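You operate a simulated robot arm through the tools that you are given. There is no shell and no other tool.

The job below is to be done with a simulated two-armed robot. You get a single attempt, and the scene is never put back.

TASK
Switch the middle stand off, park the plug, then the earth clip, and shut the terminal cover.
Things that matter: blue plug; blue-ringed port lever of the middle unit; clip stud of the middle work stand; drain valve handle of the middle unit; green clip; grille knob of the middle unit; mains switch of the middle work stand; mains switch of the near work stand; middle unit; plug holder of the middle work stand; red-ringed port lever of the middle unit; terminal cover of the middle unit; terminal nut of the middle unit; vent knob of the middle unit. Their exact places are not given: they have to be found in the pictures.

The check looks at the end state, three seconds after you hand in, the way a careful person would. Anything else that was tipped, shoved, dropped, spilled or broken makes it a failure. A push-on lid holds only when it is set on centred and level and pressed home; a screw cap is set on level and turned clockwise until tight.

THE ROBOT
Two 6-joint arms with two-finger parallel grippers on one trunk, on a base that drives. Base frame: it is fixed to the floor where the robot stands at the start and does not move with it; the origin is under the middle of the robot, x ahead of it, y to its left, z up. Readings come in mm, degrees, newtons and seconds.
The left shoulder is at the start at [60, 141, 699], the right one opposite. With the tool pointing down near the work surface each hand reaches from about 280 to 680 mm from the robot's upright axis, wherever it stands, measured 20 degrees to its own side. Places, roughly: blue plug [-2000, -750, 500]; blue-ringed port lever of the middle unit [-4300, -300, 900]; clip stud of the middle work stand [-3700, -300, 500]; drain valve handle of the middle unit [-4200, -300, 700]; green clip [-1750, -750, 500]; grille knob of the middle unit [-3700, -600, 1200]; mains switch of the middle work stand [-3600, -400, 500]; mains switch of the near work stand [-1700, -800, 500]; middle unit [-4000, -750, 1000]; plug holder of the middle work stand [-3800, -300, 500]; red-ringed port lever of the middle unit [-4300, -300, 1300]; terminal cover of the middle unit [-4000, -400, 1000]; terminal nut of the middle unit [-4200, -500, 1000]; vent knob of the middle unit [-4400, -400, 1500]; wing bolt of the middle unit [-3700, -500, 600]. Payload 3.43 kg a hand.
Tool frame (each hand has its own): the origin (TCP) lies between the finger pads and is the grasp point; the fingertips stand 30 mm ahead of it; z points along the fingers, y is the line along which they close. The gripper opens to 94 mm. The fingers are 28 mm wide and 10 mm thick; the gripper's body (50 by 96 mm) begins 55 mm behind the TCP.
Orientation is told as [roll, pitch, yaw] about the base's x, y, z axes, in that order, counted from this pose: with the fingers straight down and closing along the base's y, the tool's x points along the base's -x, its y along +y and its z along -z.

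THE INTERFACE
- The arms move only by the tool servo_tool. It takes "left_plan", "right_plan" or both (then of equal length, played together; a hand with none holds still); each is text: rows parted by semicolons, each of 7 numbers parted by spaces: the shift along the tool's x, y, z in units of 200 mm (1.0 is 200 mm), then the turn, a rotation vector about the tool's x, y, z in units of 120 degrees (1.0 is 120 degrees), then the gripper command, from -1 (shut) to 1 (fully open), values between in proportion. In form: x y z ax ay az grip; .... A call has 1 to 20 rows; each row is the pose to reach, as a shift and turn from the pose commanded when the call began, along the tool's axes at that moment. A call with a number of a shift or a turn outside -1 to 1 is refused whole. Rows are played at 5 a second. More than 50 mm and 8.6 degrees between two rows, or a gripper value outside its range, and nothing of the call is played. Where a pose cannot be reached the arm comes as near as it can. A force on the tool above 40 N (or 10 N above the force at the start of the call, whichever is more), or a blocked arm, ends the call early, and 0.2 s more pass. Each finger travels about 153 mm/s and halts on what it meets, pressing with about 39 N; the grip force reading is that of the motor and also rises with nothing between the fingers. The clock runs only during rows and for 0.2 s after the last one: add rows that repeat a pose to give the fingers time. It gives the time, the measured TCP pose, the force on the tool (base axes), the opening and the grip force at its end, in the units of the frame above (readings bear some noise), with the torque about the TCP (base axes, N m) and any sound that the robot's microphone picked up, and new pictures: "views" is both (left out), scene, wrist or none (wrist: the cameras of the hands that moved).
- Cameras (640 x 400 px; columns grow to the right, rows downward): "scene" is now at [141.9, -0.4, 1303.7]; the picture's right is [-0.02, -1.00, 0.00], its down [-0.70, 0.02, -0.72] and it looks along [0.72, -0.02, -0.70] (base axes); focal length 273 px, centre (320, 200). "left" rides on the left gripper at [76, -14, -102] in its tool frame; the picture's right is [0.18, 0.98, 0.00], its down [-0.75, 0.14, -0.64] and it looks along [-0.63, 0.12, 0.77] (tool axes); focal length 243 px, centre (320, 200). "right" rides on the right gripper at [76, 14, -102] in its tool frame; the picture's right is [-0.18, 0.98, 0.00], its down [-0.75, -0.14, -0.64] and it looks along [-0.63, -0.12, 0.77] (tool axes); focal length 243 px, centre (320, 200).
- lift_body(by): slides the trunk up (or, below 0, down) by that many mm; the arms and the scene camera ride with it, the base frame stays. It gives what a move gives, with no picture.
- base_move(legs): drives the robot by 1 to 6 legs, each [ahead, left, turn to the left] in mm, mm and degrees, along the robot's own axes; the way and the turn of a leg run together, so that a leg with both is an arc; at most 1500 mm and 180 degrees a leg. The arms and the cameras ride along, it lands a little off, and it stops where it bumps. It gives what a move gives, and a new picture of the scene camera.
- head_to(pan, tilt): turns the head with the scene camera to pan (to the left, within 86 degrees either way) and tilt (down, from -29 to 69), counted from straight ahead of the robot. It gives what a move gives, and a new picture of the scene camera.
- point_at(camera, pixels): for up to 12 pixels [column, row] of the newest picture of that camera ("zoom" is the newest enlarged one), the place [x, y, z] in the base frame of the surface seen there, good to about 2 mm. The clock stands still meanwhile.
- close_up(camera, box): a new picture of the part [left, top, right, bottom] of that camera's present view, enlarged. The clock stands still meanwhile.
- hand_in(): hands the job in; it is judged then, once.

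Leave the grippers open and the arms clear of the work at the hand-in unless told otherwise.

The tools are called as a command line: name --argument value ..., lists and objects as JSON in quotes. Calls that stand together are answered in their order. servo_tool: Moves the arms, as the interface text tells. Its arguments: {"type":"object","properties":{"left_plan":{"type":"string"},"right_plan":{"type":"string"},"views":{"type":"string","enum":["both","scene","wrist","none"]}},"required":[]} The other tools are called the same way: lift_body (by) slides the trunk up or down; base_move (legs) drives the base; head_to (pan, tilt) turns the head that bears the scene camera; point_at (camera, pixels) gives the place of the surface under pixels of a picture; close_up (camera, box) takes an enlarged picture of a part of a camera's view; hand_in () hands the job in.

At the start:

```text
clock: 0.0
left_ee_pos: [430.1, 157.0, 661.3]
left_ee_rot: [0.0, 0.1, -0.1]
left_wrist_force: [-0.9, -0.1, 0.2]
left_torque: [0.02, -0.03, -0.01]
left_width: 94.1
left_grip_force: 0.1
right_ee_pos: [387.1, -154.7, 668.4]
right_ee_rot: [0.0, 0.0, -0.2]
right_wrist_force: [-0.4, 0.0, 0.4]
right_torque: [0.0, 0.0, -0.01]
right_width: 94.1
right_grip_force: 0.0
trunk travel left (down, up): [-275.0, 315.0]
robot x, y, heading: [1.6, -1.2, -0.1]
head pan, tilt: [-1.4, 44.1]
```

scene: 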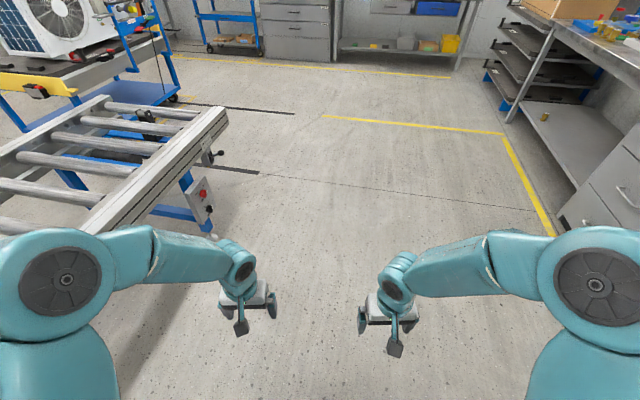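
right: 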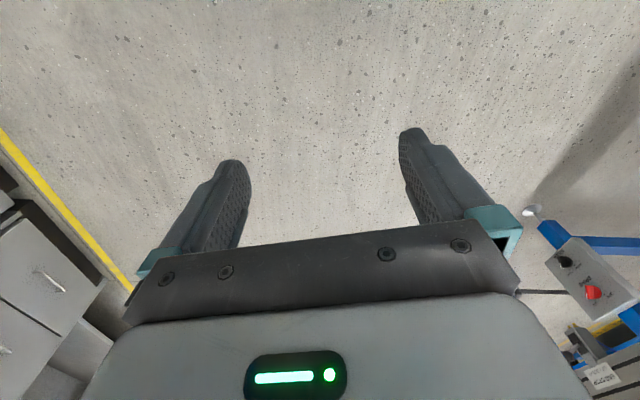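
left: 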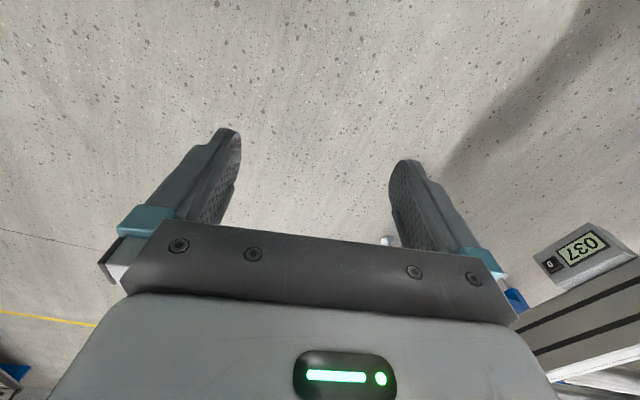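

I see the start pictures: the robot faces a lane with nothing of the job in front of it. The work is behind (x about -4000). First I pan the head to see what is to the right and to the left before turning.

head_to --pan -86 --tilt 20

```text
clock: 1.6
left_ee_pos: [432.2, 155.9, 660.7]
left_ee_rot: [0.0, 0.0, -0.1]
left_wrist_force: [0.5, -0.1, -0.5]
left_torque: [-0.01, -0.01, 0.01]
left_width: 94.1
left_grip_force: 0.1
right_ee_pos: [387.3, -153.9, 669.1]
right_ee_rot: [0.0, 0.1, -0.1]
right_wrist_force: [-0.6, 0.3, -0.5]
right_torque: [0.01, 0.0, -0.01]
right_width: 93.7
right_grip_force: 0.0
trunk travel left (down, up): [-275.0, 315.0]
robot x, y, heading: [1.2, 1.5, 0.1]
head pan, tilt: [-85.9, 20.0]
```

scene: 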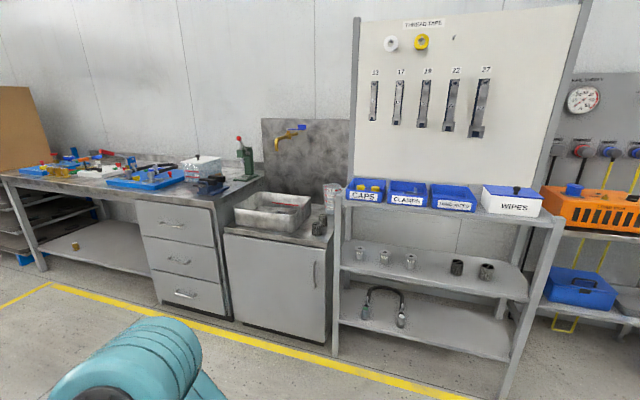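

To the right I see a bench, sink and shelf along a wall past a yellow line. Next I look to the left.

head_to --pan 86 --tilt 25

```text
clock: 4.2
left_ee_pos: [430.8, 155.9, 661.3]
left_ee_rot: [0.0, 0.0, -0.1]
left_wrist_force: [-0.6, 0.9, -0.7]
left_torque: [-0.02, -0.02, 0.02]
left_width: 94.0
left_grip_force: 0.0
right_ee_pos: [387.2, -153.4, 670.0]
right_ee_rot: [0.0, 0.1, -0.1]
right_wrist_force: [-0.6, -0.6, -0.1]
right_torque: [-0.01, -0.01, 0.02]
right_width: 93.8
right_grip_force: 0.2
trunk travel left (down, up): [-275.0, 315.0]
robot x, y, heading: [-0.9, 2.5, 0.1]
head pan, tilt: [85.9, 25.0]
```

scene: 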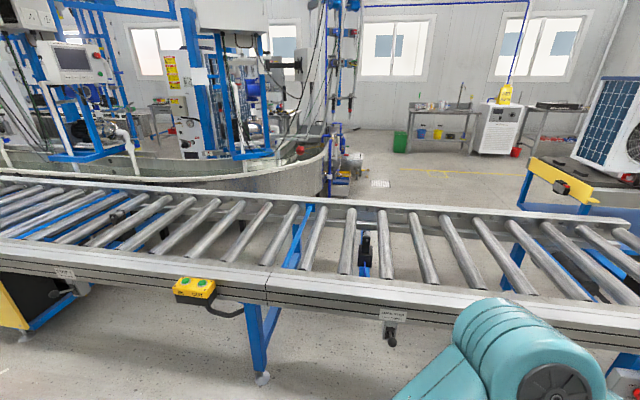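

point_at --camera "scene" --pixels '[[100, 262], [270, 295], [400, 325], [190, 292], [260, 380], [390, 342], [10, 240], [20, 320]]'

```text
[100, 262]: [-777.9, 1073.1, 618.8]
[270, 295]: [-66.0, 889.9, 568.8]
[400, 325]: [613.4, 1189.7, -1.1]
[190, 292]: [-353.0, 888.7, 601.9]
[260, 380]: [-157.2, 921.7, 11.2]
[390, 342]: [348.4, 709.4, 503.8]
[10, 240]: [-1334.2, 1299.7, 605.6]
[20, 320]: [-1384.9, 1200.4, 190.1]
```

The conveyor's near rail is about 850–900 mm to the left; a turn on the spot is free (arms reach about 550 mm). I center the head and turn right by 180 degrees to face -x.

base_move --legs '[[0, 0, -178]]'

head_to --pan 0 --tilt 20

```text
clock: 24.1
left_ee_pos: [-426.6, -168.1, 661.9]
left_ee_rot: [0.1, 0.0, -178.7]
left_wrist_force: [0.1, 0.1, 0.2]
left_torque: [0.01, 0.0, 0.0]
left_width: 94.1
left_grip_force: 0.1
right_ee_pos: [-392.2, 143.6, 670.7]
right_ee_rot: [0.0, 0.0, -178.4]
right_wrist_force: [0.2, 0.5, -0.5]
right_torque: [-0.02, 0.05, 0.0]
right_width: 93.9
right_grip_force: 0.0
trunk travel left (down, up): [-275.0, 315.0]
robot x, y, heading: [0.6, -2.5, -178.7]
head pan, tilt: [85.9, 25.0]
```

scene: 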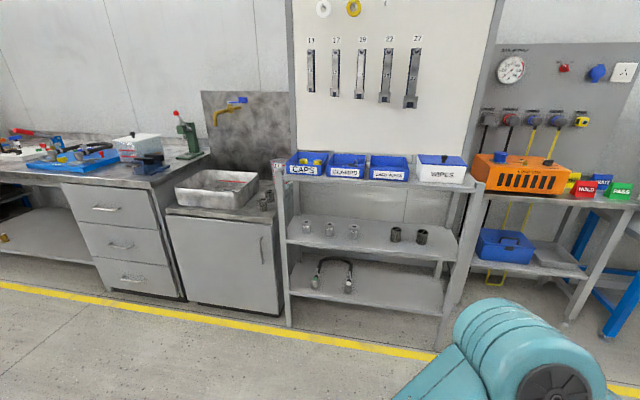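

```text
clock: 25.6
left_ee_pos: [-427.5, -166.9, 662.2]
left_ee_rot: [0.1, 0.0, -178.6]
left_wrist_force: [0.2, 0.0, 0.6]
left_torque: [0.0, -0.04, -0.03]
left_width: 93.8
left_grip_force: 0.0
right_ee_pos: [-391.2, 143.4, 669.4]
right_ee_rot: [0.0, 0.0, -178.6]
right_wrist_force: [0.0, 1.2, -0.1]
right_torque: [0.02, -0.02, -0.02]
right_width: 94.2
right_grip_force: 0.1
trunk travel left (down, up): [-275.0, 315.0]
robot x, y, heading: [-1.3, -1.9, -178.5]
head pan, tilt: [0.0, 20.0]
```

scene: 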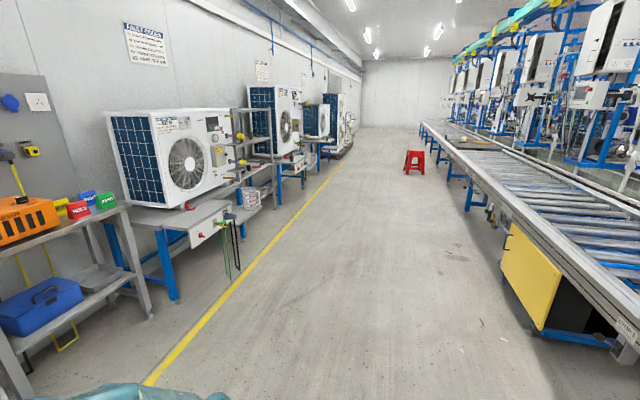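

I see the near unit at about (165,155) and the middle unit at (275,120). I take close-ups of both stands.

close_up --camera "scene" --box '[90, 80, 270, 300]'

close_up --camera "scene" --box '[230, 70, 350, 220]'

```text
1.82 times, centred on (180, 190) of scene
```

zoom: 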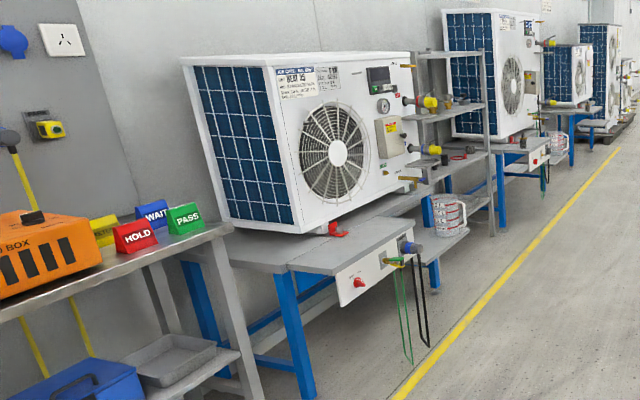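

```text
2.67 times, centred on (290, 145) of scene
```

zoom: 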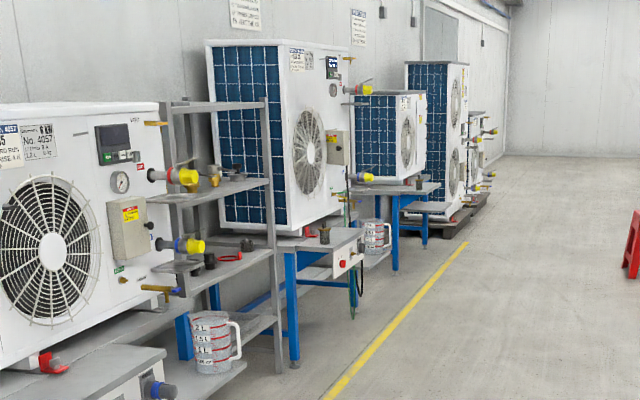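

The near stand's panel (with switch, plug and clip) sits at about (210,230), the middle one's at about (300,165). I measure positions to find the free lane.

point_at --camera "scene" --pixels '[[203, 236], [231, 217], [230, 275], [250, 200], [270, 250], [200, 320], [505, 280], [430, 130], [485, 215], [413, 165], [300, 215], [350, 250]]'

point_at --camera "zoom" --pixels '[[343, 263], [325, 232], [345, 215], [337, 147], [362, 90], [368, 178], [345, 240], [375, 225], [355, 240], [361, 290]]'

```text
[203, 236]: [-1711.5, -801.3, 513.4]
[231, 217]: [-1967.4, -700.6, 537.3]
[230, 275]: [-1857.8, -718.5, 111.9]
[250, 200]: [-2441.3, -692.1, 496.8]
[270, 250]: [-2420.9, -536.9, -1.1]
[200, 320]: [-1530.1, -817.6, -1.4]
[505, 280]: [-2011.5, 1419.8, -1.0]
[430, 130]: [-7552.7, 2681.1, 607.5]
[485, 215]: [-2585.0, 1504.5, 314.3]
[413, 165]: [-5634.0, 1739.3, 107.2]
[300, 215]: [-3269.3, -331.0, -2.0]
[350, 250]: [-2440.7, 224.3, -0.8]
```

```text
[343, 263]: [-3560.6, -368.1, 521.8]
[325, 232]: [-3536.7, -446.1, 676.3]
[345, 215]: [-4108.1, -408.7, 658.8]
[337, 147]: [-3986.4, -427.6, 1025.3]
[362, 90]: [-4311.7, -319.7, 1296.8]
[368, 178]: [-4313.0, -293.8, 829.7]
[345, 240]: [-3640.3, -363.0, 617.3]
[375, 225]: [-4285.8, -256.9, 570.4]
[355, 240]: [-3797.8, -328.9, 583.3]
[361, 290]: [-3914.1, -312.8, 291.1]
```

The row of stands is skewed by about 13 degrees to the base x axis. I look closer at both panels.

close_up --camera "scene" --box '[180, 195, 260, 285]'

close_up --camera "scene" --box '[275, 90, 325, 200]'

```text
4.44 times, centred on (220, 240) of scene
```

zoom: 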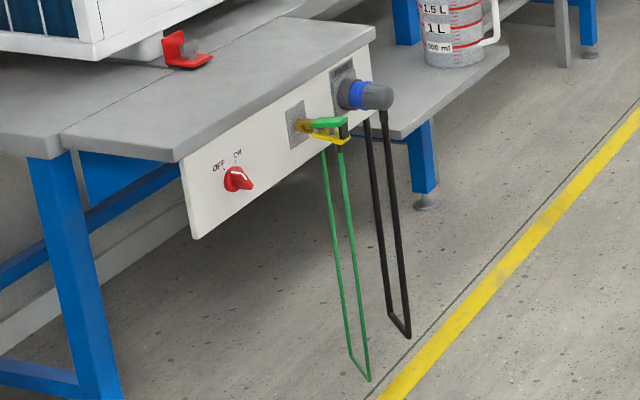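

```text
3.64 times, centred on (300, 145) of scene
```

zoom: 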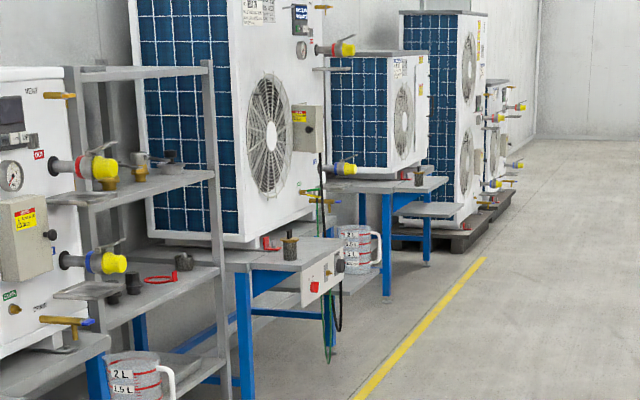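

The near stand's panel shows a red OFF/ON switch, the green clip on a brass stud and the plug in a holder. I now turn right ~14.7° to run parallel to the stands and drive along the lane to the middle stand, then turn left to face it.

base_move --legs '[[0, 0, -14.7], [1000, 0, 0], [1000, 0, 0]]'

head_to --pan 40 --tilt 20

```text
clock: 53.3
left_ee_pos: [-2418.3, 372.4, 661.5]
left_ee_rot: [0.0, 0.0, 167.8]
left_wrist_force: [0.0, 0.5, 0.3]
left_torque: [0.01, 0.0, -0.02]
left_width: 94.1
left_grip_force: 0.1
right_ee_pos: [-2311.0, 667.3, 669.6]
right_ee_rot: [0.0, 0.0, 167.9]
right_wrist_force: [-0.1, 0.4, -0.5]
right_torque: [0.01, 0.01, 0.0]
right_width: 94.2
right_grip_force: 0.1
trunk travel left (down, up): [-275.0, 315.0]
robot x, y, heading: [-1962.5, 438.7, 167.8]
head pan, tilt: [0.0, 20.0]
```

scene: 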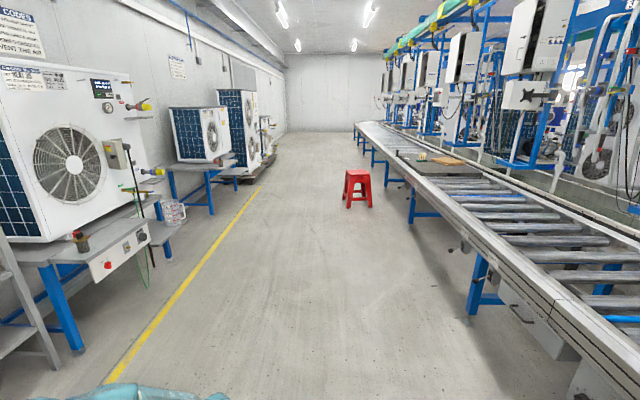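

```text
clock: 54.4
left_ee_pos: [-2418.0, 372.1, 662.8]
left_ee_rot: [0.0, 0.0, 167.8]
left_wrist_force: [0.1, -0.3, 0.8]
left_torque: [0.02, 0.01, 0.0]
left_width: 94.2
left_grip_force: 0.1
right_ee_pos: [-2311.8, 667.2, 669.6]
right_ee_rot: [0.0, 0.1, 167.8]
right_wrist_force: [-0.3, -0.5, -0.1]
right_torque: [0.0, 0.0, 0.02]
right_width: 94.0
right_grip_force: 0.1
trunk travel left (down, up): [-275.0, 315.0]
robot x, y, heading: [-1964.8, 435.0, 167.9]
head pan, tilt: [40.0, 20.0]
```

scene: 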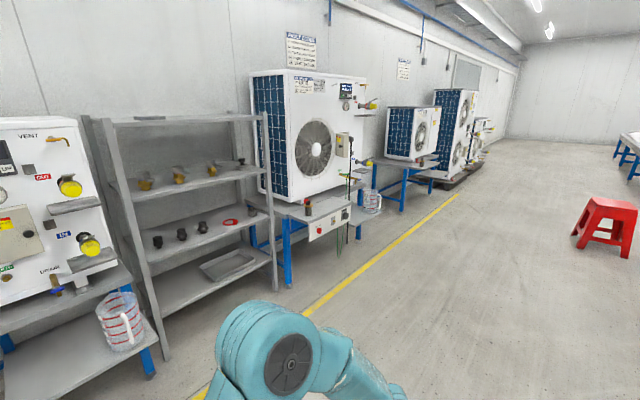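

close_up --camera "scene" --box '[270, 60, 400, 270]'

close_up --camera "scene" --box '[295, 170, 385, 250]'

```text
1.90 times, centred on (335, 165) of scene
```

zoom: 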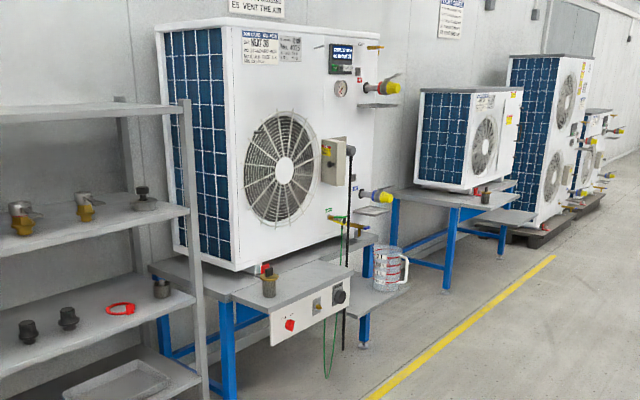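

```text
5.00 times, centred on (340, 210) of scene
```

zoom: 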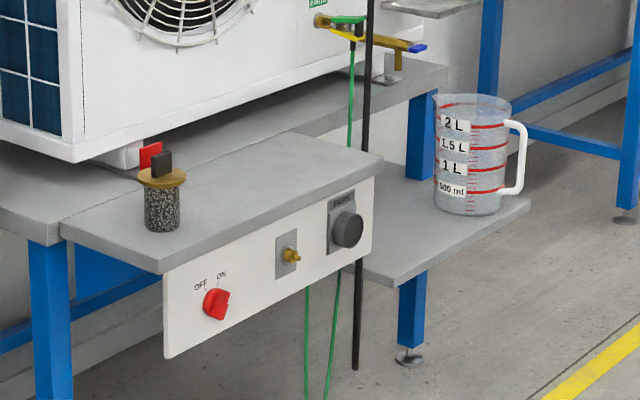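

The middle stand: the switch points to ON, brass stud (288,255 in zoom) and plug holder (347,228) are empty; the black plug is in the terminal box on the unit, and a green clip sits on the unit's brass stud. I drive 1500 mm on and turn left to face the stand.

base_move --legs '[[800, 0, 0], [750, 0, 0], [0, 0, 88.5]]'

head_to --pan 0 --tilt 20

```text
clock: 84.5
left_ee_pos: [-3430.5, 296.9, 661.7]
left_ee_rot: [-0.1, 0.1, -102.1]
left_wrist_force: [-0.5, 0.2, -0.7]
left_torque: [0.01, -0.05, 0.02]
left_width: 94.0
left_grip_force: 0.1
right_ee_pos: [-3725.9, 404.5, 668.8]
right_ee_rot: [0.0, -0.1, -102.1]
right_wrist_force: [-0.4, 0.9, -0.4]
right_torque: [0.04, 0.01, 0.01]
right_width: 94.0
right_grip_force: 0.0
trunk travel left (down, up): [-275.0, 315.0]
robot x, y, heading: [-3495.9, 751.5, -102.1]
head pan, tilt: [40.0, 20.0]
```

scene: 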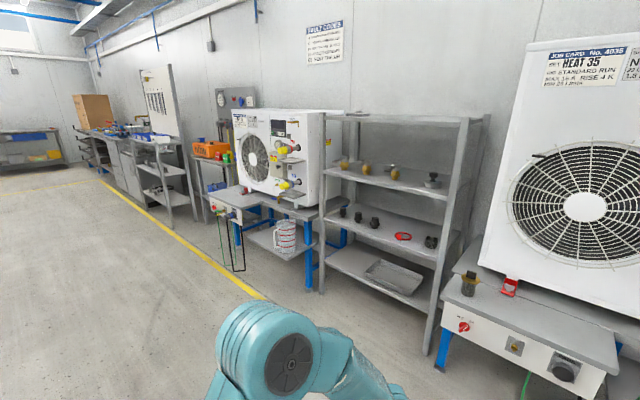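

```text
clock: 85.6
left_ee_pos: [-3431.6, 296.5, 661.8]
left_ee_rot: [0.0, 0.1, -102.1]
left_wrist_force: [0.4, -0.5, 1.2]
left_torque: [0.02, 0.03, 0.04]
left_width: 94.0
left_grip_force: 0.1
right_ee_pos: [-3724.8, 403.7, 668.8]
right_ee_rot: [-0.1, 0.0, -102.0]
right_wrist_force: [-1.0, -1.0, 0.6]
right_torque: [0.01, 0.03, 0.0]
right_width: 94.3
right_grip_force: 0.1
trunk travel left (down, up): [-275.0, 315.0]
robot x, y, heading: [-3491.4, 749.1, -102.3]
head pan, tilt: [0.0, 20.0]
```

scene: 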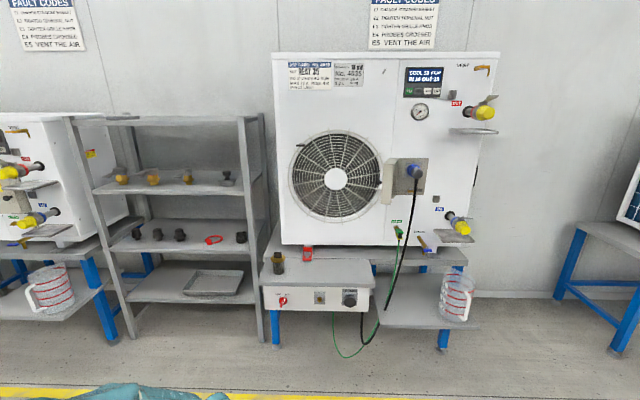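

Now the unit is seen from the front: the plug with a blue ring is in the terminal box at (415,172), the open cover beside it at (388,180), the clip at (398,230), the panel at (318,300). I take close-ups.

close_up --camera "scene" --box '[370, 140, 490, 260]'

close_up --camera "scene" --box '[255, 240, 385, 320]'

close_up --camera "scene" --box '[375, 145, 440, 200]'

close_up --camera "scene" --box '[370, 205, 450, 265]'

close_up --camera "scene" --box '[275, 50, 375, 95]'

```text
3.33 times, centred on (430, 200) of scene
```

zoom: 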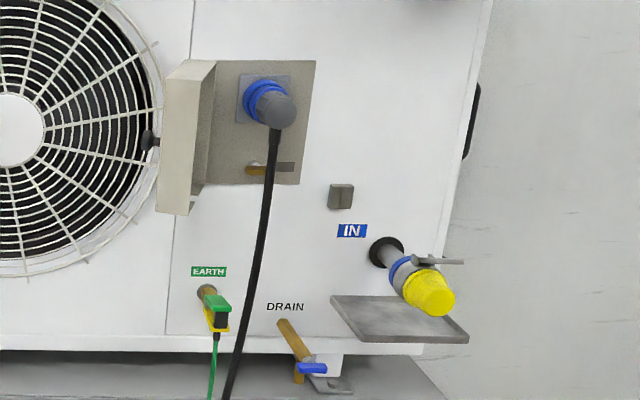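

```text
4.92 times, centred on (320, 280) of scene
```

zoom: 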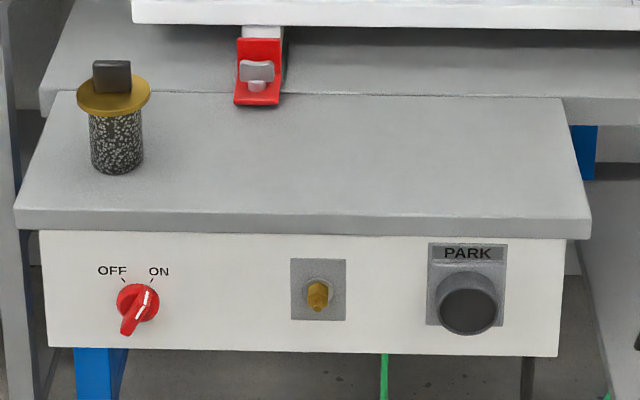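

```text
7.27 times, centred on (408, 172) of scene
```

zoom: 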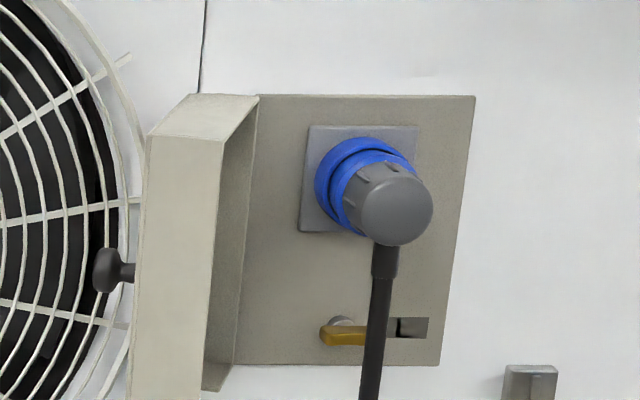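

```text
6.67 times, centred on (410, 235) of scene
```

zoom: 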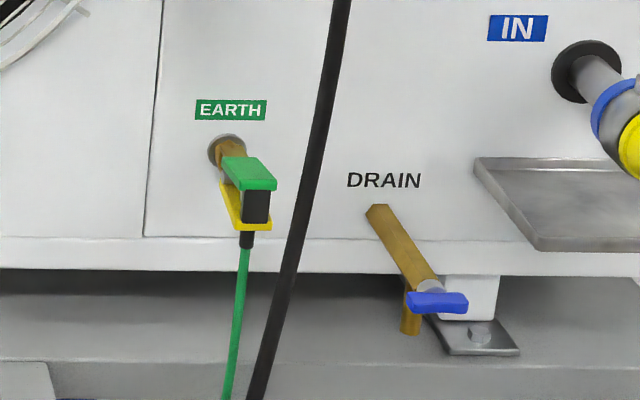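

```text
6.40 times, centred on (325, 72) of scene
```

zoom: 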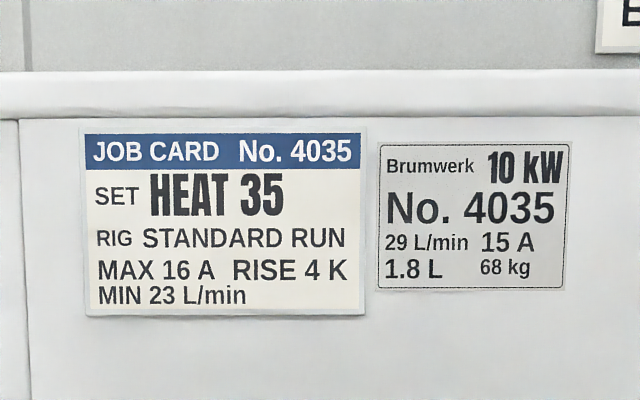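

The blue plug is in the socket (390,190 zoom), cover is an open door hinged at the left of the plate with a black knob; earth clip on the EARTH stud. I measure key points from the full picture.

point_at --camera "scene" --pixels '[[284, 300], [320, 298], [350, 300], [337, 270], [265, 300], [372, 305], [415, 172], [399, 232], [278, 260], [308, 250], [455, 290], [428, 248]]'

close_up --camera "scene" --box '[375, 145, 440, 200]'

point_at --camera "zoom" --pixels '[[395, 210], [375, 160], [320, 150], [180, 250], [108, 268], [150, 140], [255, 130], [235, 360], [460, 110], [335, 335], [408, 327], [530, 385]]'

```text
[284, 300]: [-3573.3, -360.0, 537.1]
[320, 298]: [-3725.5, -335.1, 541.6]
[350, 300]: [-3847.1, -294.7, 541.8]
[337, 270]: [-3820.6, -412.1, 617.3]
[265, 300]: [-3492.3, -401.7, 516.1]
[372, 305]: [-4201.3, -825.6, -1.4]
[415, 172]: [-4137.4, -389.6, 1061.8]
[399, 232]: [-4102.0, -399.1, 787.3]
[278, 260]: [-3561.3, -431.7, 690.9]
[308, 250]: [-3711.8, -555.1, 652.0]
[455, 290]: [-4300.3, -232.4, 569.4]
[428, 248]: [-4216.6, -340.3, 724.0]
```

```text
7.27 times, centred on (408, 172) of scene
```

zoom: 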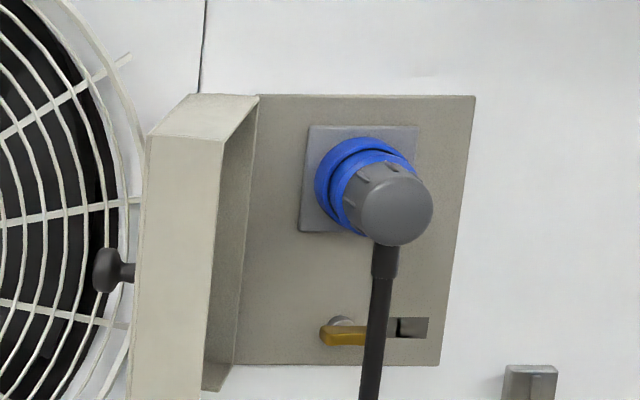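

```text
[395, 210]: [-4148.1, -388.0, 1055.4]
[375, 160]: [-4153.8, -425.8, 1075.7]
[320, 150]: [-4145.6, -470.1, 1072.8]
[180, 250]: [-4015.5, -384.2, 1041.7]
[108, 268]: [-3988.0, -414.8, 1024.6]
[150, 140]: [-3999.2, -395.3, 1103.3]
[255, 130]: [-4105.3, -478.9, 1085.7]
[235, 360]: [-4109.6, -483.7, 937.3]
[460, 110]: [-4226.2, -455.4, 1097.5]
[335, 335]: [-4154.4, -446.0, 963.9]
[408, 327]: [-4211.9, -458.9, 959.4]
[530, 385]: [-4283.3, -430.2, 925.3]
```

I measure the panel face and unit face to get the exact skew angle.

close_up --camera "scene" --box '[255, 240, 385, 320]'

point_at --camera "zoom" --pixels '[[60, 260], [60, 330], [550, 260], [545, 330], [30, 220], [580, 225], [140, 300], [130, 328], [317, 295], [467, 310], [437, 255], [500, 255]]'

point_at --camera "scene" --pixels '[[290, 100], [470, 90], [290, 230], [400, 100], [440, 160], [460, 225], [375, 255], [435, 300], [300, 340], [270, 245], [390, 300], [480, 110]]'

```text
4.92 times, centred on (320, 280) of scene
```

zoom: 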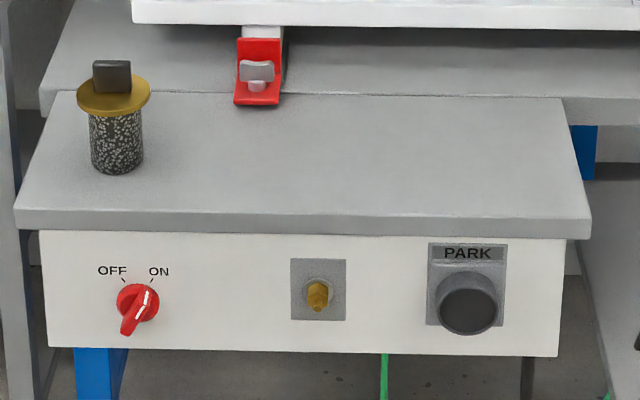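

```text
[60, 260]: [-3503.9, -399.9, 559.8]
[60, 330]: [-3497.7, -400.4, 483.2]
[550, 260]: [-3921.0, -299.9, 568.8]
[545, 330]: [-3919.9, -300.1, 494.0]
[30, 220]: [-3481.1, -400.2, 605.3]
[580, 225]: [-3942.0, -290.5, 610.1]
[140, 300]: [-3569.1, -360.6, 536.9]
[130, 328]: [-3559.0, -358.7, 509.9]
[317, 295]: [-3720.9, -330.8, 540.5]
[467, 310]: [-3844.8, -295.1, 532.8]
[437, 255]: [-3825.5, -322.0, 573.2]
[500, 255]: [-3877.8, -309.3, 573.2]
```

```text
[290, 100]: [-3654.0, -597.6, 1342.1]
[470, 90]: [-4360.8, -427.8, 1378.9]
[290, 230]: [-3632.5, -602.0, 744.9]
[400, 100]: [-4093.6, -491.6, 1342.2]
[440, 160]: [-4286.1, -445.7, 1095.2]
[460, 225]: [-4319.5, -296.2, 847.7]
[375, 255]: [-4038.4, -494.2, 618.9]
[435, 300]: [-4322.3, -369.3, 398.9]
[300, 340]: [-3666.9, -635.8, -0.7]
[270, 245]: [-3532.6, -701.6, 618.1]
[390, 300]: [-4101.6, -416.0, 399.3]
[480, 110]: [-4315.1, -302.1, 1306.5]
```

The skew is 13.5°. In stand-aligned coordinates the panel plane is ~1120 mm ahead of the robot. I square up to it, shift right ~90 mm and move 200 mm nearer, keeping the hands well clear.

base_move --legs '[[0, 0, -1.3], [200, -60, 0]]'

head_to --pan 0 --tilt 35

```text
clock: 89.2
left_ee_pos: [-3547.7, 114.7, 660.7]
left_ee_rot: [-0.1, 0.0, -103.5]
left_wrist_force: [-0.8, -0.3, 0.1]
left_torque: [0.01, -0.01, 0.02]
left_width: 94.0
left_grip_force: 0.0
right_ee_pos: [-3838.0, 230.0, 669.8]
right_ee_rot: [-0.1, -0.1, -103.4]
right_wrist_force: [0.4, -0.4, 0.0]
right_torque: [0.01, -0.01, -0.01]
right_width: 93.8
right_grip_force: 0.0
trunk travel left (down, up): [-275.0, 315.0]
robot x, y, heading: [-3598.7, 570.1, -103.3]
head pan, tilt: [0.0, 20.0]
```

scene: 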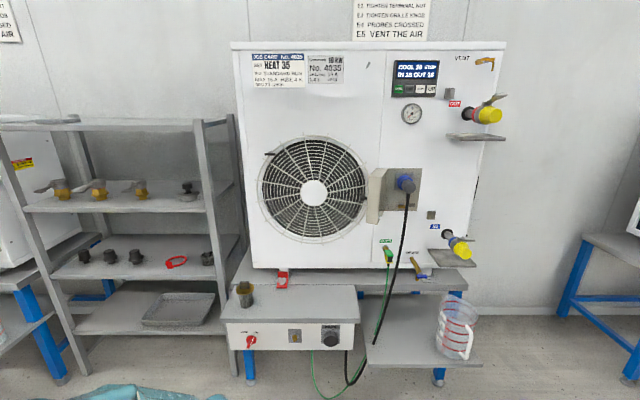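

```text
clock: 90.0
left_ee_pos: [-3546.0, 114.6, 662.2]
left_ee_rot: [0.0, 0.0, -103.4]
left_wrist_force: [0.0, -0.4, -0.1]
left_torque: [-0.02, 0.0, 0.02]
left_width: 94.0
left_grip_force: 0.0
right_ee_pos: [-3837.1, 229.8, 670.8]
right_ee_rot: [0.0, 0.0, -103.4]
right_wrist_force: [0.1, -0.2, 0.1]
right_torque: [-0.01, 0.01, 0.03]
right_width: 93.9
right_grip_force: 0.0
trunk travel left (down, up): [-275.0, 315.0]
robot x, y, heading: [-3601.4, 565.9, -103.4]
head pan, tilt: [0.0, 35.0]
```

scene: 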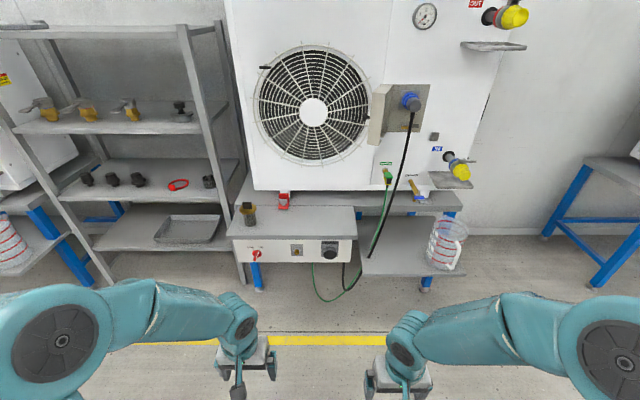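

Robot is squared up (heading -103.4). Both hands point down; I now swing both hands to point forward (turn -90° about tool y) while moving 110 mm ahead, still ~700 mm away from the panel... hands stay clear.

servo_tool --left_plan "-0.05 0 0 0 -0.0682 0 1; -0.10 0 0 0 -0.1364 0 1; -0.15 0 0 0 -0.2046 0 1; -0.20 0 0 0 -0.2728 0 1; -0.25 0 0 0 -0.341 0 1; -0.30 0 0 0 -0.4092 0 1; -0.35 0 0 0 -0.4774 0 1; -0.40 0 0 0 -0.5456 0 1; -0.45 0 0 0 -0.6138 0 1; -0.50 0 0 0 -0.682 0 1; -0.55 0 0 0 -0.75 0 1; -0.55 0 0 0 -0.75 0 1" --right_plan "-0.05 0 0 0 -0.0682 0 1; -0.10 0 0 0 -0.1364 0 1; -0.15 0 0 0 -0.2046 0 1; -0.20 0 0 0 -0.2728 0 1; -0.25 0 0 0 -0.341 0 1; -0.30 0 0 0 -0.4092 0 1; -0.35 0 0 0 -0.4774 0 1; -0.40 0 0 0 -0.5456 0 1; -0.45 0 0 0 -0.6138 0 1; -0.50 0 0 0 -0.682 0 1; -0.55 0 0 0 -0.75 0 1; -0.55 0 0 0 -0.75 0 1" --views "both"

```text
clock: 92.6
left_ee_pos: [-3650.2, 52.7, 694.3]
left_ee_rot: [-20.8, -89.9, -82.1]
left_wrist_force: [0.4, -0.1, -0.1]
left_torque: [0.03, 0.0, -0.02]
left_width: 94.0
left_grip_force: 0.1
left hand out of reach, approached as far as the arm can: row 7, 8, 9, 10, 11, 12
right_ee_pos: [-3791.4, 125.3, 693.0]
right_ee_rot: [12.6, -89.9, -116.3]
right_wrist_force: [0.2, 0.3, -0.3]
right_torque: [-0.02, 0.03, 0.0]
right_width: 93.9
right_grip_force: 0.0
right hand out of reach, approached as far as the arm can: row 6, 7, 8, 9, 10, 11, 12
trunk travel left (down, up): [-275.0, 315.0]
robot x, y, heading: [-3599.1, 567.0, -103.2]
head pan, tilt: [0.0, 35.0]
```

scene: 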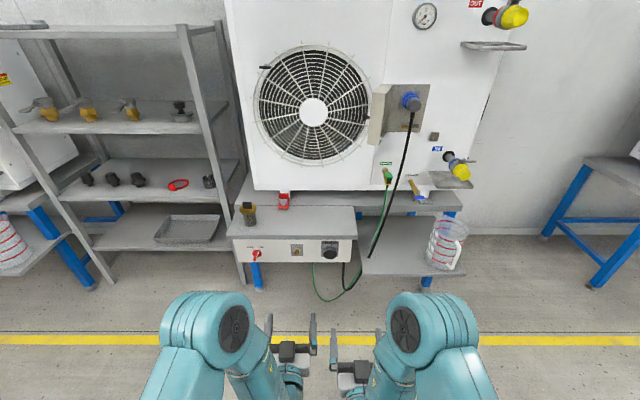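
right: 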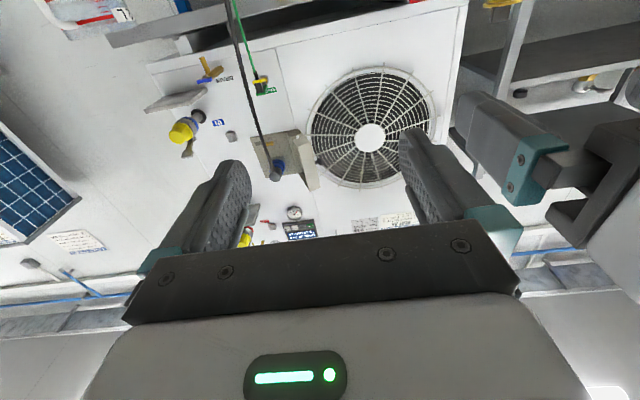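
left: 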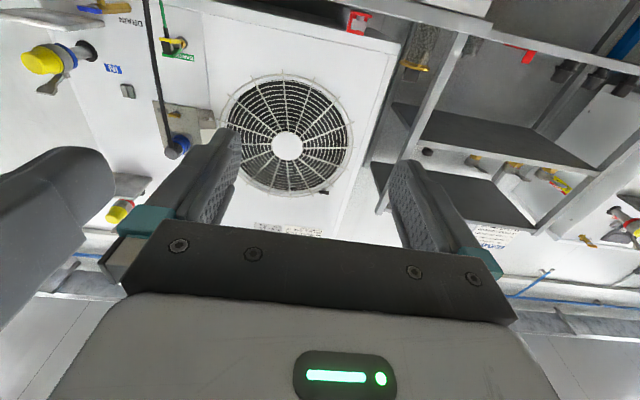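

The hands now point forward, but that pose was a bit too near the body ("out of reach"). I push both hands forward by 100 mm to see where they go (panel is still ~400 mm away from them).

servo_tool --left_plan "0 0 0.2 0 0 0 1; 0 0 0.4 0 0 0 1; 0 0 0.5 0 0 0 1; 0 0 0.5 0 0 0 1" --right_plan "0 0 0.2 0 0 0 1; 0 0 0.4 0 0 0 1; 0 0 0.5 0 0 0 1; 0 0 0.5 0 0 0 1" --views "scene"

```text
clock: 93.6
left_ee_pos: [-3696.1, -36.2, 702.1]
left_ee_rot: [-4.6, -89.6, -97.8]
left_wrist_force: [32.6, 4.6, 8.7]
left_torque: [0.67, 0.33, -2.68]
left_width: 76.4
left_grip_force: 0.1
left hand out of reach, approached as far as the arm can: row 1, 2, 3, 4
right_ee_pos: [-3791.1, 31.7, 702.5]
right_ee_rot: [-7.3, -89.6, -97.4]
right_wrist_force: [-32.9, -4.6, -8.1]
right_torque: [-0.06, 0.49, 0.1]
right_width: 76.5
right_grip_force: 0.0
right hand out of reach, approached as far as the arm can: row 1, 2, 3, 4
trunk travel left (down, up): [-275.0, 315.0]
robot x, y, heading: [-3599.7, 569.9, -103.3]
head pan, tilt: [0.0, 35.0]
```

scene: 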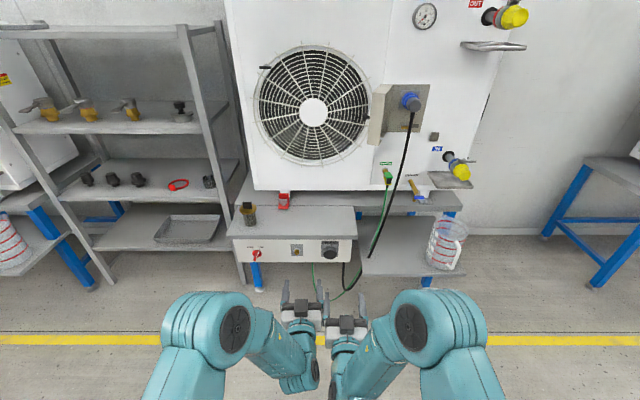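

The hands converged and touch each other (width 76, 33 N) - the arm's wrist does not like this pose low down. I raise both hands 120 mm and move them apart to see whether higher hands relative to the shoulder work better.

servo_tool --left_plan "-0.1 0.05 -0.1 0 0 0 1; -0.2 0.1 -0.2 0 0 0 1; -0.3 0.2 -0.3 0 0 0 1; -0.4 0.3 -0.3 0 0 0 1; -0.5 0.4 -0.3 0 0 0 1; -0.6 0.5 -0.3 0 0 0 1; -0.6 0.5 -0.3 0 0 0 1" --right_plan "-0.1 -0.05 -0.1 0 0 0 1; -0.2 -0.1 -0.2 0 0 0 1; -0.3 -0.2 -0.3 0 0 0 1; -0.4 -0.3 -0.3 0 0 0 1; -0.5 -0.4 -0.3 0 0 0 1; -0.6 -0.5 -0.3 0 0 0 1; -0.6 -0.5 -0.3 0 0 0 1" --views "scene"

```text
clock: 95.2
left_ee_pos: [-3614.0, 14.0, 834.2]
left_ee_rot: [4.1, -89.5, -106.9]
left_wrist_force: [0.2, -0.2, -0.7]
left_torque: [-0.04, 0.0, -0.03]
left_width: 93.9
left_grip_force: 0.1
left hand out of reach, approached as far as the arm can: row 3, 4, 5, 6, 7
right_ee_pos: [-3834.1, 110.6, 835.4]
right_ee_rot: [-2.4, -89.8, -101.4]
right_wrist_force: [0.0, 0.2, -0.8]
right_torque: [-0.01, -0.01, -0.03]
right_width: 93.7
right_grip_force: 0.0
right hand out of reach, approached as far as the arm can: row 4, 5, 6, 7
trunk travel left (down, up): [-275.0, 315.0]
robot x, y, heading: [-3601.5, 566.2, -103.3]
head pan, tilt: [0.0, 35.0]
```

scene: 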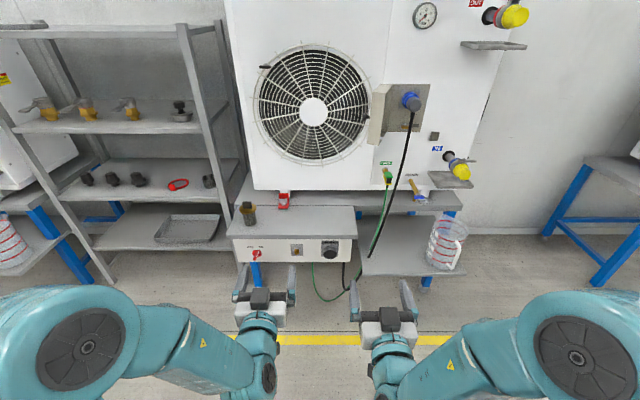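

Now both hands are horizontal at z≈834 with elbows out. I test reach: pushing both hands ahead 150 mm in free air (panel at ~370 mm from fingertips, cover/unit further).

servo_tool --left_plan "0 0 0.2 0 0 0 1; 0 0 0.4 0 0 0 1; 0 0 0.6 0 0 0 1; 0 0 0.75 0 0 0 1; 0 0 0.75 0 0 0 1" --right_plan "0 0 0.2 0 0 0 1; 0 0 0.4 0 0 0 1; 0 0 0.6 0 0 0 1; 0 0 0.75 0 0 0 1; 0 0 0.75 0 0 0 1" --views "scene"

```text
clock: 96.4
left_ee_pos: [-3668.3, -126.7, 842.8]
left_ee_rot: [0.8, -89.5, -103.3]
left_wrist_force: [0.2, 0.4, -0.8]
left_torque: [-0.02, 0.01, 0.01]
left_width: 94.1
left_grip_force: 0.0
left hand out of reach, approached as far as the arm can: row 1, 2, 3, 4, 5
right_ee_pos: [-3849.4, -37.7, 847.5]
right_ee_rot: [0.0, -89.6, -104.3]
right_wrist_force: [0.1, -0.5, -0.4]
right_torque: [0.01, 0.01, 0.02]
right_width: 93.9
right_grip_force: 0.0
right hand out of reach, approached as far as the arm can: row 1, 2, 3, 4, 5
trunk travel left (down, up): [-275.0, 315.0]
robot x, y, heading: [-3600.4, 568.9, -103.5]
head pan, tilt: [0.0, 35.0]
```

scene: 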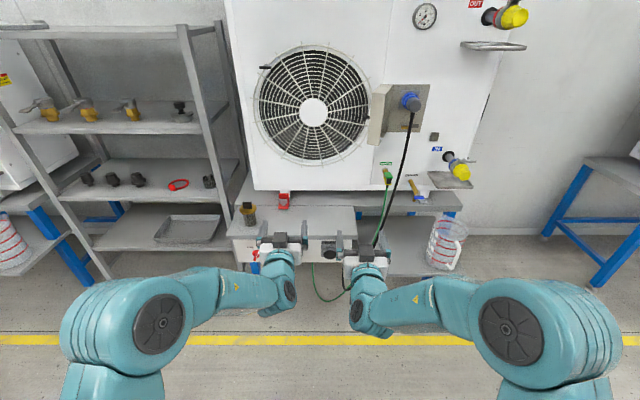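

Horizontal hands reach ahead 540–690 mm at a lateral offset of ~100 mm with the hand ~140 mm above the shoulder. So I'll do gross motion with base and trunk. I check positions of the rack's front post, the sample jar, and levers.

point_at --camera "scene" --pixels '[[236, 275], [105, 275], [180, 35], [205, 120], [248, 215], [455, 165], [510, 15], [447, 260], [488, 48], [455, 180], [415, 190], [387, 178]]'

close_up --camera "scene" --box '[225, 200, 365, 280]'

```text
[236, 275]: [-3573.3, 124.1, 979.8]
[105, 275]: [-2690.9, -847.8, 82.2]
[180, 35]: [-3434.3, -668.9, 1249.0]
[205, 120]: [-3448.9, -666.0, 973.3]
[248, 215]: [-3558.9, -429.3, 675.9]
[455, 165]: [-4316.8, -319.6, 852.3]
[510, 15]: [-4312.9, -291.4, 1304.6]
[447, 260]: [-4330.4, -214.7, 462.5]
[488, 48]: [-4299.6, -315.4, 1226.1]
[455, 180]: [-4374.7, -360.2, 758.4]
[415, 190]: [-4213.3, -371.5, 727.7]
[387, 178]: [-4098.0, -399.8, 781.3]
```

```text
4.57 times, centred on (295, 240) of scene
```

zoom: 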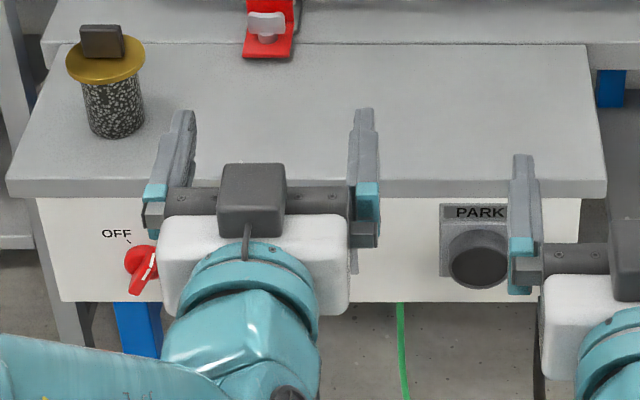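

The rack's front is far back (250 mm behind the panel plane), so elbows are safe. Now I lower the trunk fully (hands go from z≈845 to ≈570, still 170 mm in front of the panel).

lift_body --by -275

base_move --legs '[[60, 164, 0]]'

```text
clock: 99.2
left_ee_pos: [-3668.5, -126.5, 568.1]
left_ee_rot: [0.2, -89.4, -102.7]
left_wrist_force: [0.2, -0.4, 0.3]
left_torque: [0.0, 0.0, 0.03]
left_width: 93.9
left_grip_force: 0.1
right_ee_pos: [-3848.3, -37.7, 571.1]
right_ee_rot: [0.7, -89.5, -105.1]
right_wrist_force: [-0.8, 0.0, -0.7]
right_torque: [-0.01, 0.03, -0.01]
right_width: 93.9
right_grip_force: 0.0
trunk travel left (down, up): [0.0, 590.0]
robot x, y, heading: [-3600.0, 565.1, -103.3]
head pan, tilt: [0.0, 35.0]
```

```text
clock: 101.9
left_ee_pos: [-3525.8, -220.3, 567.9]
left_ee_rot: [1.8, -89.5, -104.2]
left_wrist_force: [0.4, 0.6, 0.6]
left_torque: [-0.04, 0.0, -0.02]
left_width: 93.9
left_grip_force: 0.0
right_ee_pos: [-3705.2, -132.2, 572.1]
right_ee_rot: [0.8, -89.3, -105.3]
right_wrist_force: [-0.5, 0.1, 0.7]
right_torque: [0.0, -0.03, -0.02]
right_width: 93.9
right_grip_force: 0.0
trunk travel left (down, up): [0.0, 590.0]
robot x, y, heading: [-3456.0, 473.1, -103.3]
head pan, tilt: [0.0, 35.0]
```

scene: 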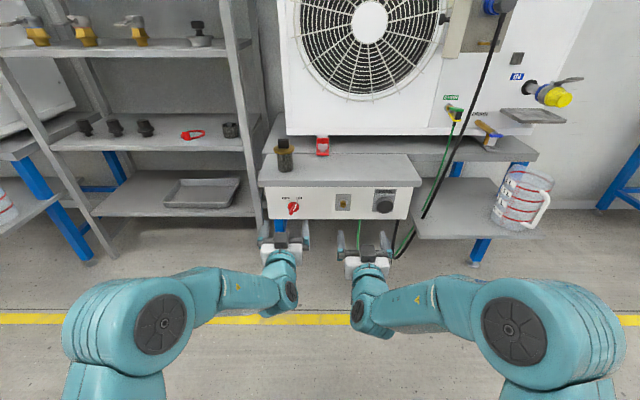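

The left hand is now in line with the switch (s≈3377 vs ≈3384), 145 mm in front of the panel. I zoom in on the switch to measure the axis and lever orientation.

close_up --camera "scene" --box '[260, 175, 340, 225]'

close_up --camera "left" --box '[160, 0, 480, 200]'

```text
8.00 times, centred on (300, 200) of scene
```

zoom: 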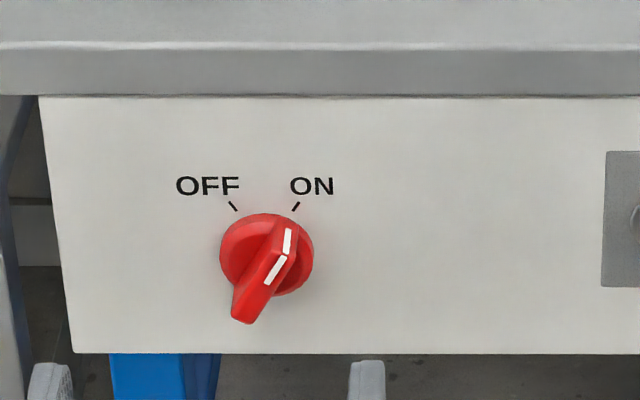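

```text
2.00 times, centred on (320, 100) of left
```

zoom: 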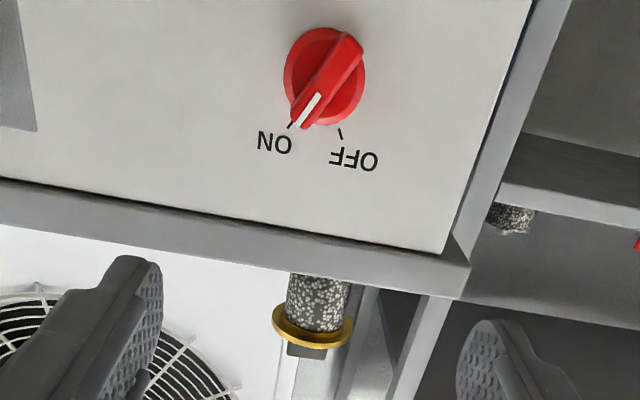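

The pointer's white line aims at ON (upper right). I re-take the scene zoom and measure the knob.

close_up --camera "scene" --box '[260, 175, 340, 225]'

point_at --camera "zoom" --pixels '[[287, 225], [244, 318], [265, 270], [225, 255], [309, 255], [262, 217], [290, 290], [236, 210], [295, 207], [275, 270], [150, 250], [400, 250]]'

```text
8.00 times, centred on (300, 200) of scene
```

zoom: 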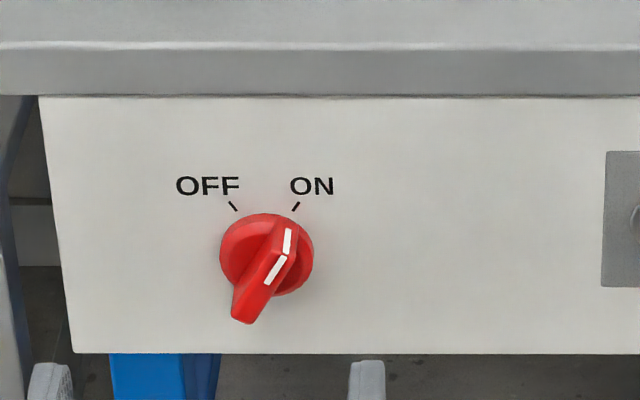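

```text
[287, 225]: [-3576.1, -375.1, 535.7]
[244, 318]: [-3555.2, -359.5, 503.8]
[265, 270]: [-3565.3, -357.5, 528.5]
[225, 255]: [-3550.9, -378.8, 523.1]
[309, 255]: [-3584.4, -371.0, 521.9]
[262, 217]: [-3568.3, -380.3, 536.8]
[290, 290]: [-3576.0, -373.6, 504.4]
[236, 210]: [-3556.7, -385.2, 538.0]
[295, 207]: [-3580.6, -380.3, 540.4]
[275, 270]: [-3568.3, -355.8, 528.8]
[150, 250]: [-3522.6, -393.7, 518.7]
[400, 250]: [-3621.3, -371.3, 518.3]
```

Knob axis: s≈3381.5, z≈520; bar tilted 29° clockwise, its front face at n≈-1179. I retract both hands 80 mm, lower the left hand 48 mm and roll it +29° so its fingers straddle the bar; then I'll drive closer.

servo_tool --left_plan "0 0 -0.1 0 0 0.03 1; 0.05 0 -0.2 0 0 0.06 1; 0.1 0 -0.3 0 0 0.1 1; 0.15 0 -0.4 0 0 0.15 1; 0.2 0 -0.4 0 0 0.2 1; 0.24 0 -0.4 0 0 0.2417 1; 0.24 0 -0.4 0 0 0.2417 1" --right_plan "0 0 -0.1 0 0 0 1; 0 0 -0.2 0 0 0 1; 0 0 -0.3 0 0 0 1; 0 0 -0.4 0 0 0 1; 0 0 -0.4 0 0 0 1; 0 0 -0.4 0 0 0 1; 0 0 -0.4 0 0 0 1" --views "none"

```text
clock: 103.5
left_ee_pos: [-3509.3, -139.9, 521.5]
left_ee_rot: [88.5, -60.9, 169.2]
left_wrist_force: [0.4, -0.5, 0.3]
left_torque: [-0.04, 0.0, -0.01]
left_width: 93.8
left_grip_force: 0.1
right_ee_pos: [-3685.6, -53.9, 572.8]
right_ee_rot: [0.5, -89.4, -105.1]
right_wrist_force: [0.1, 0.6, 0.4]
right_torque: [0.02, 0.03, -0.02]
right_width: 94.4
right_grip_force: 0.0
trunk travel left (down, up): [0.0, 590.0]
robot x, y, heading: [-3455.1, 466.5, -103.6]
head pan, tilt: [0.0, 35.0]
```

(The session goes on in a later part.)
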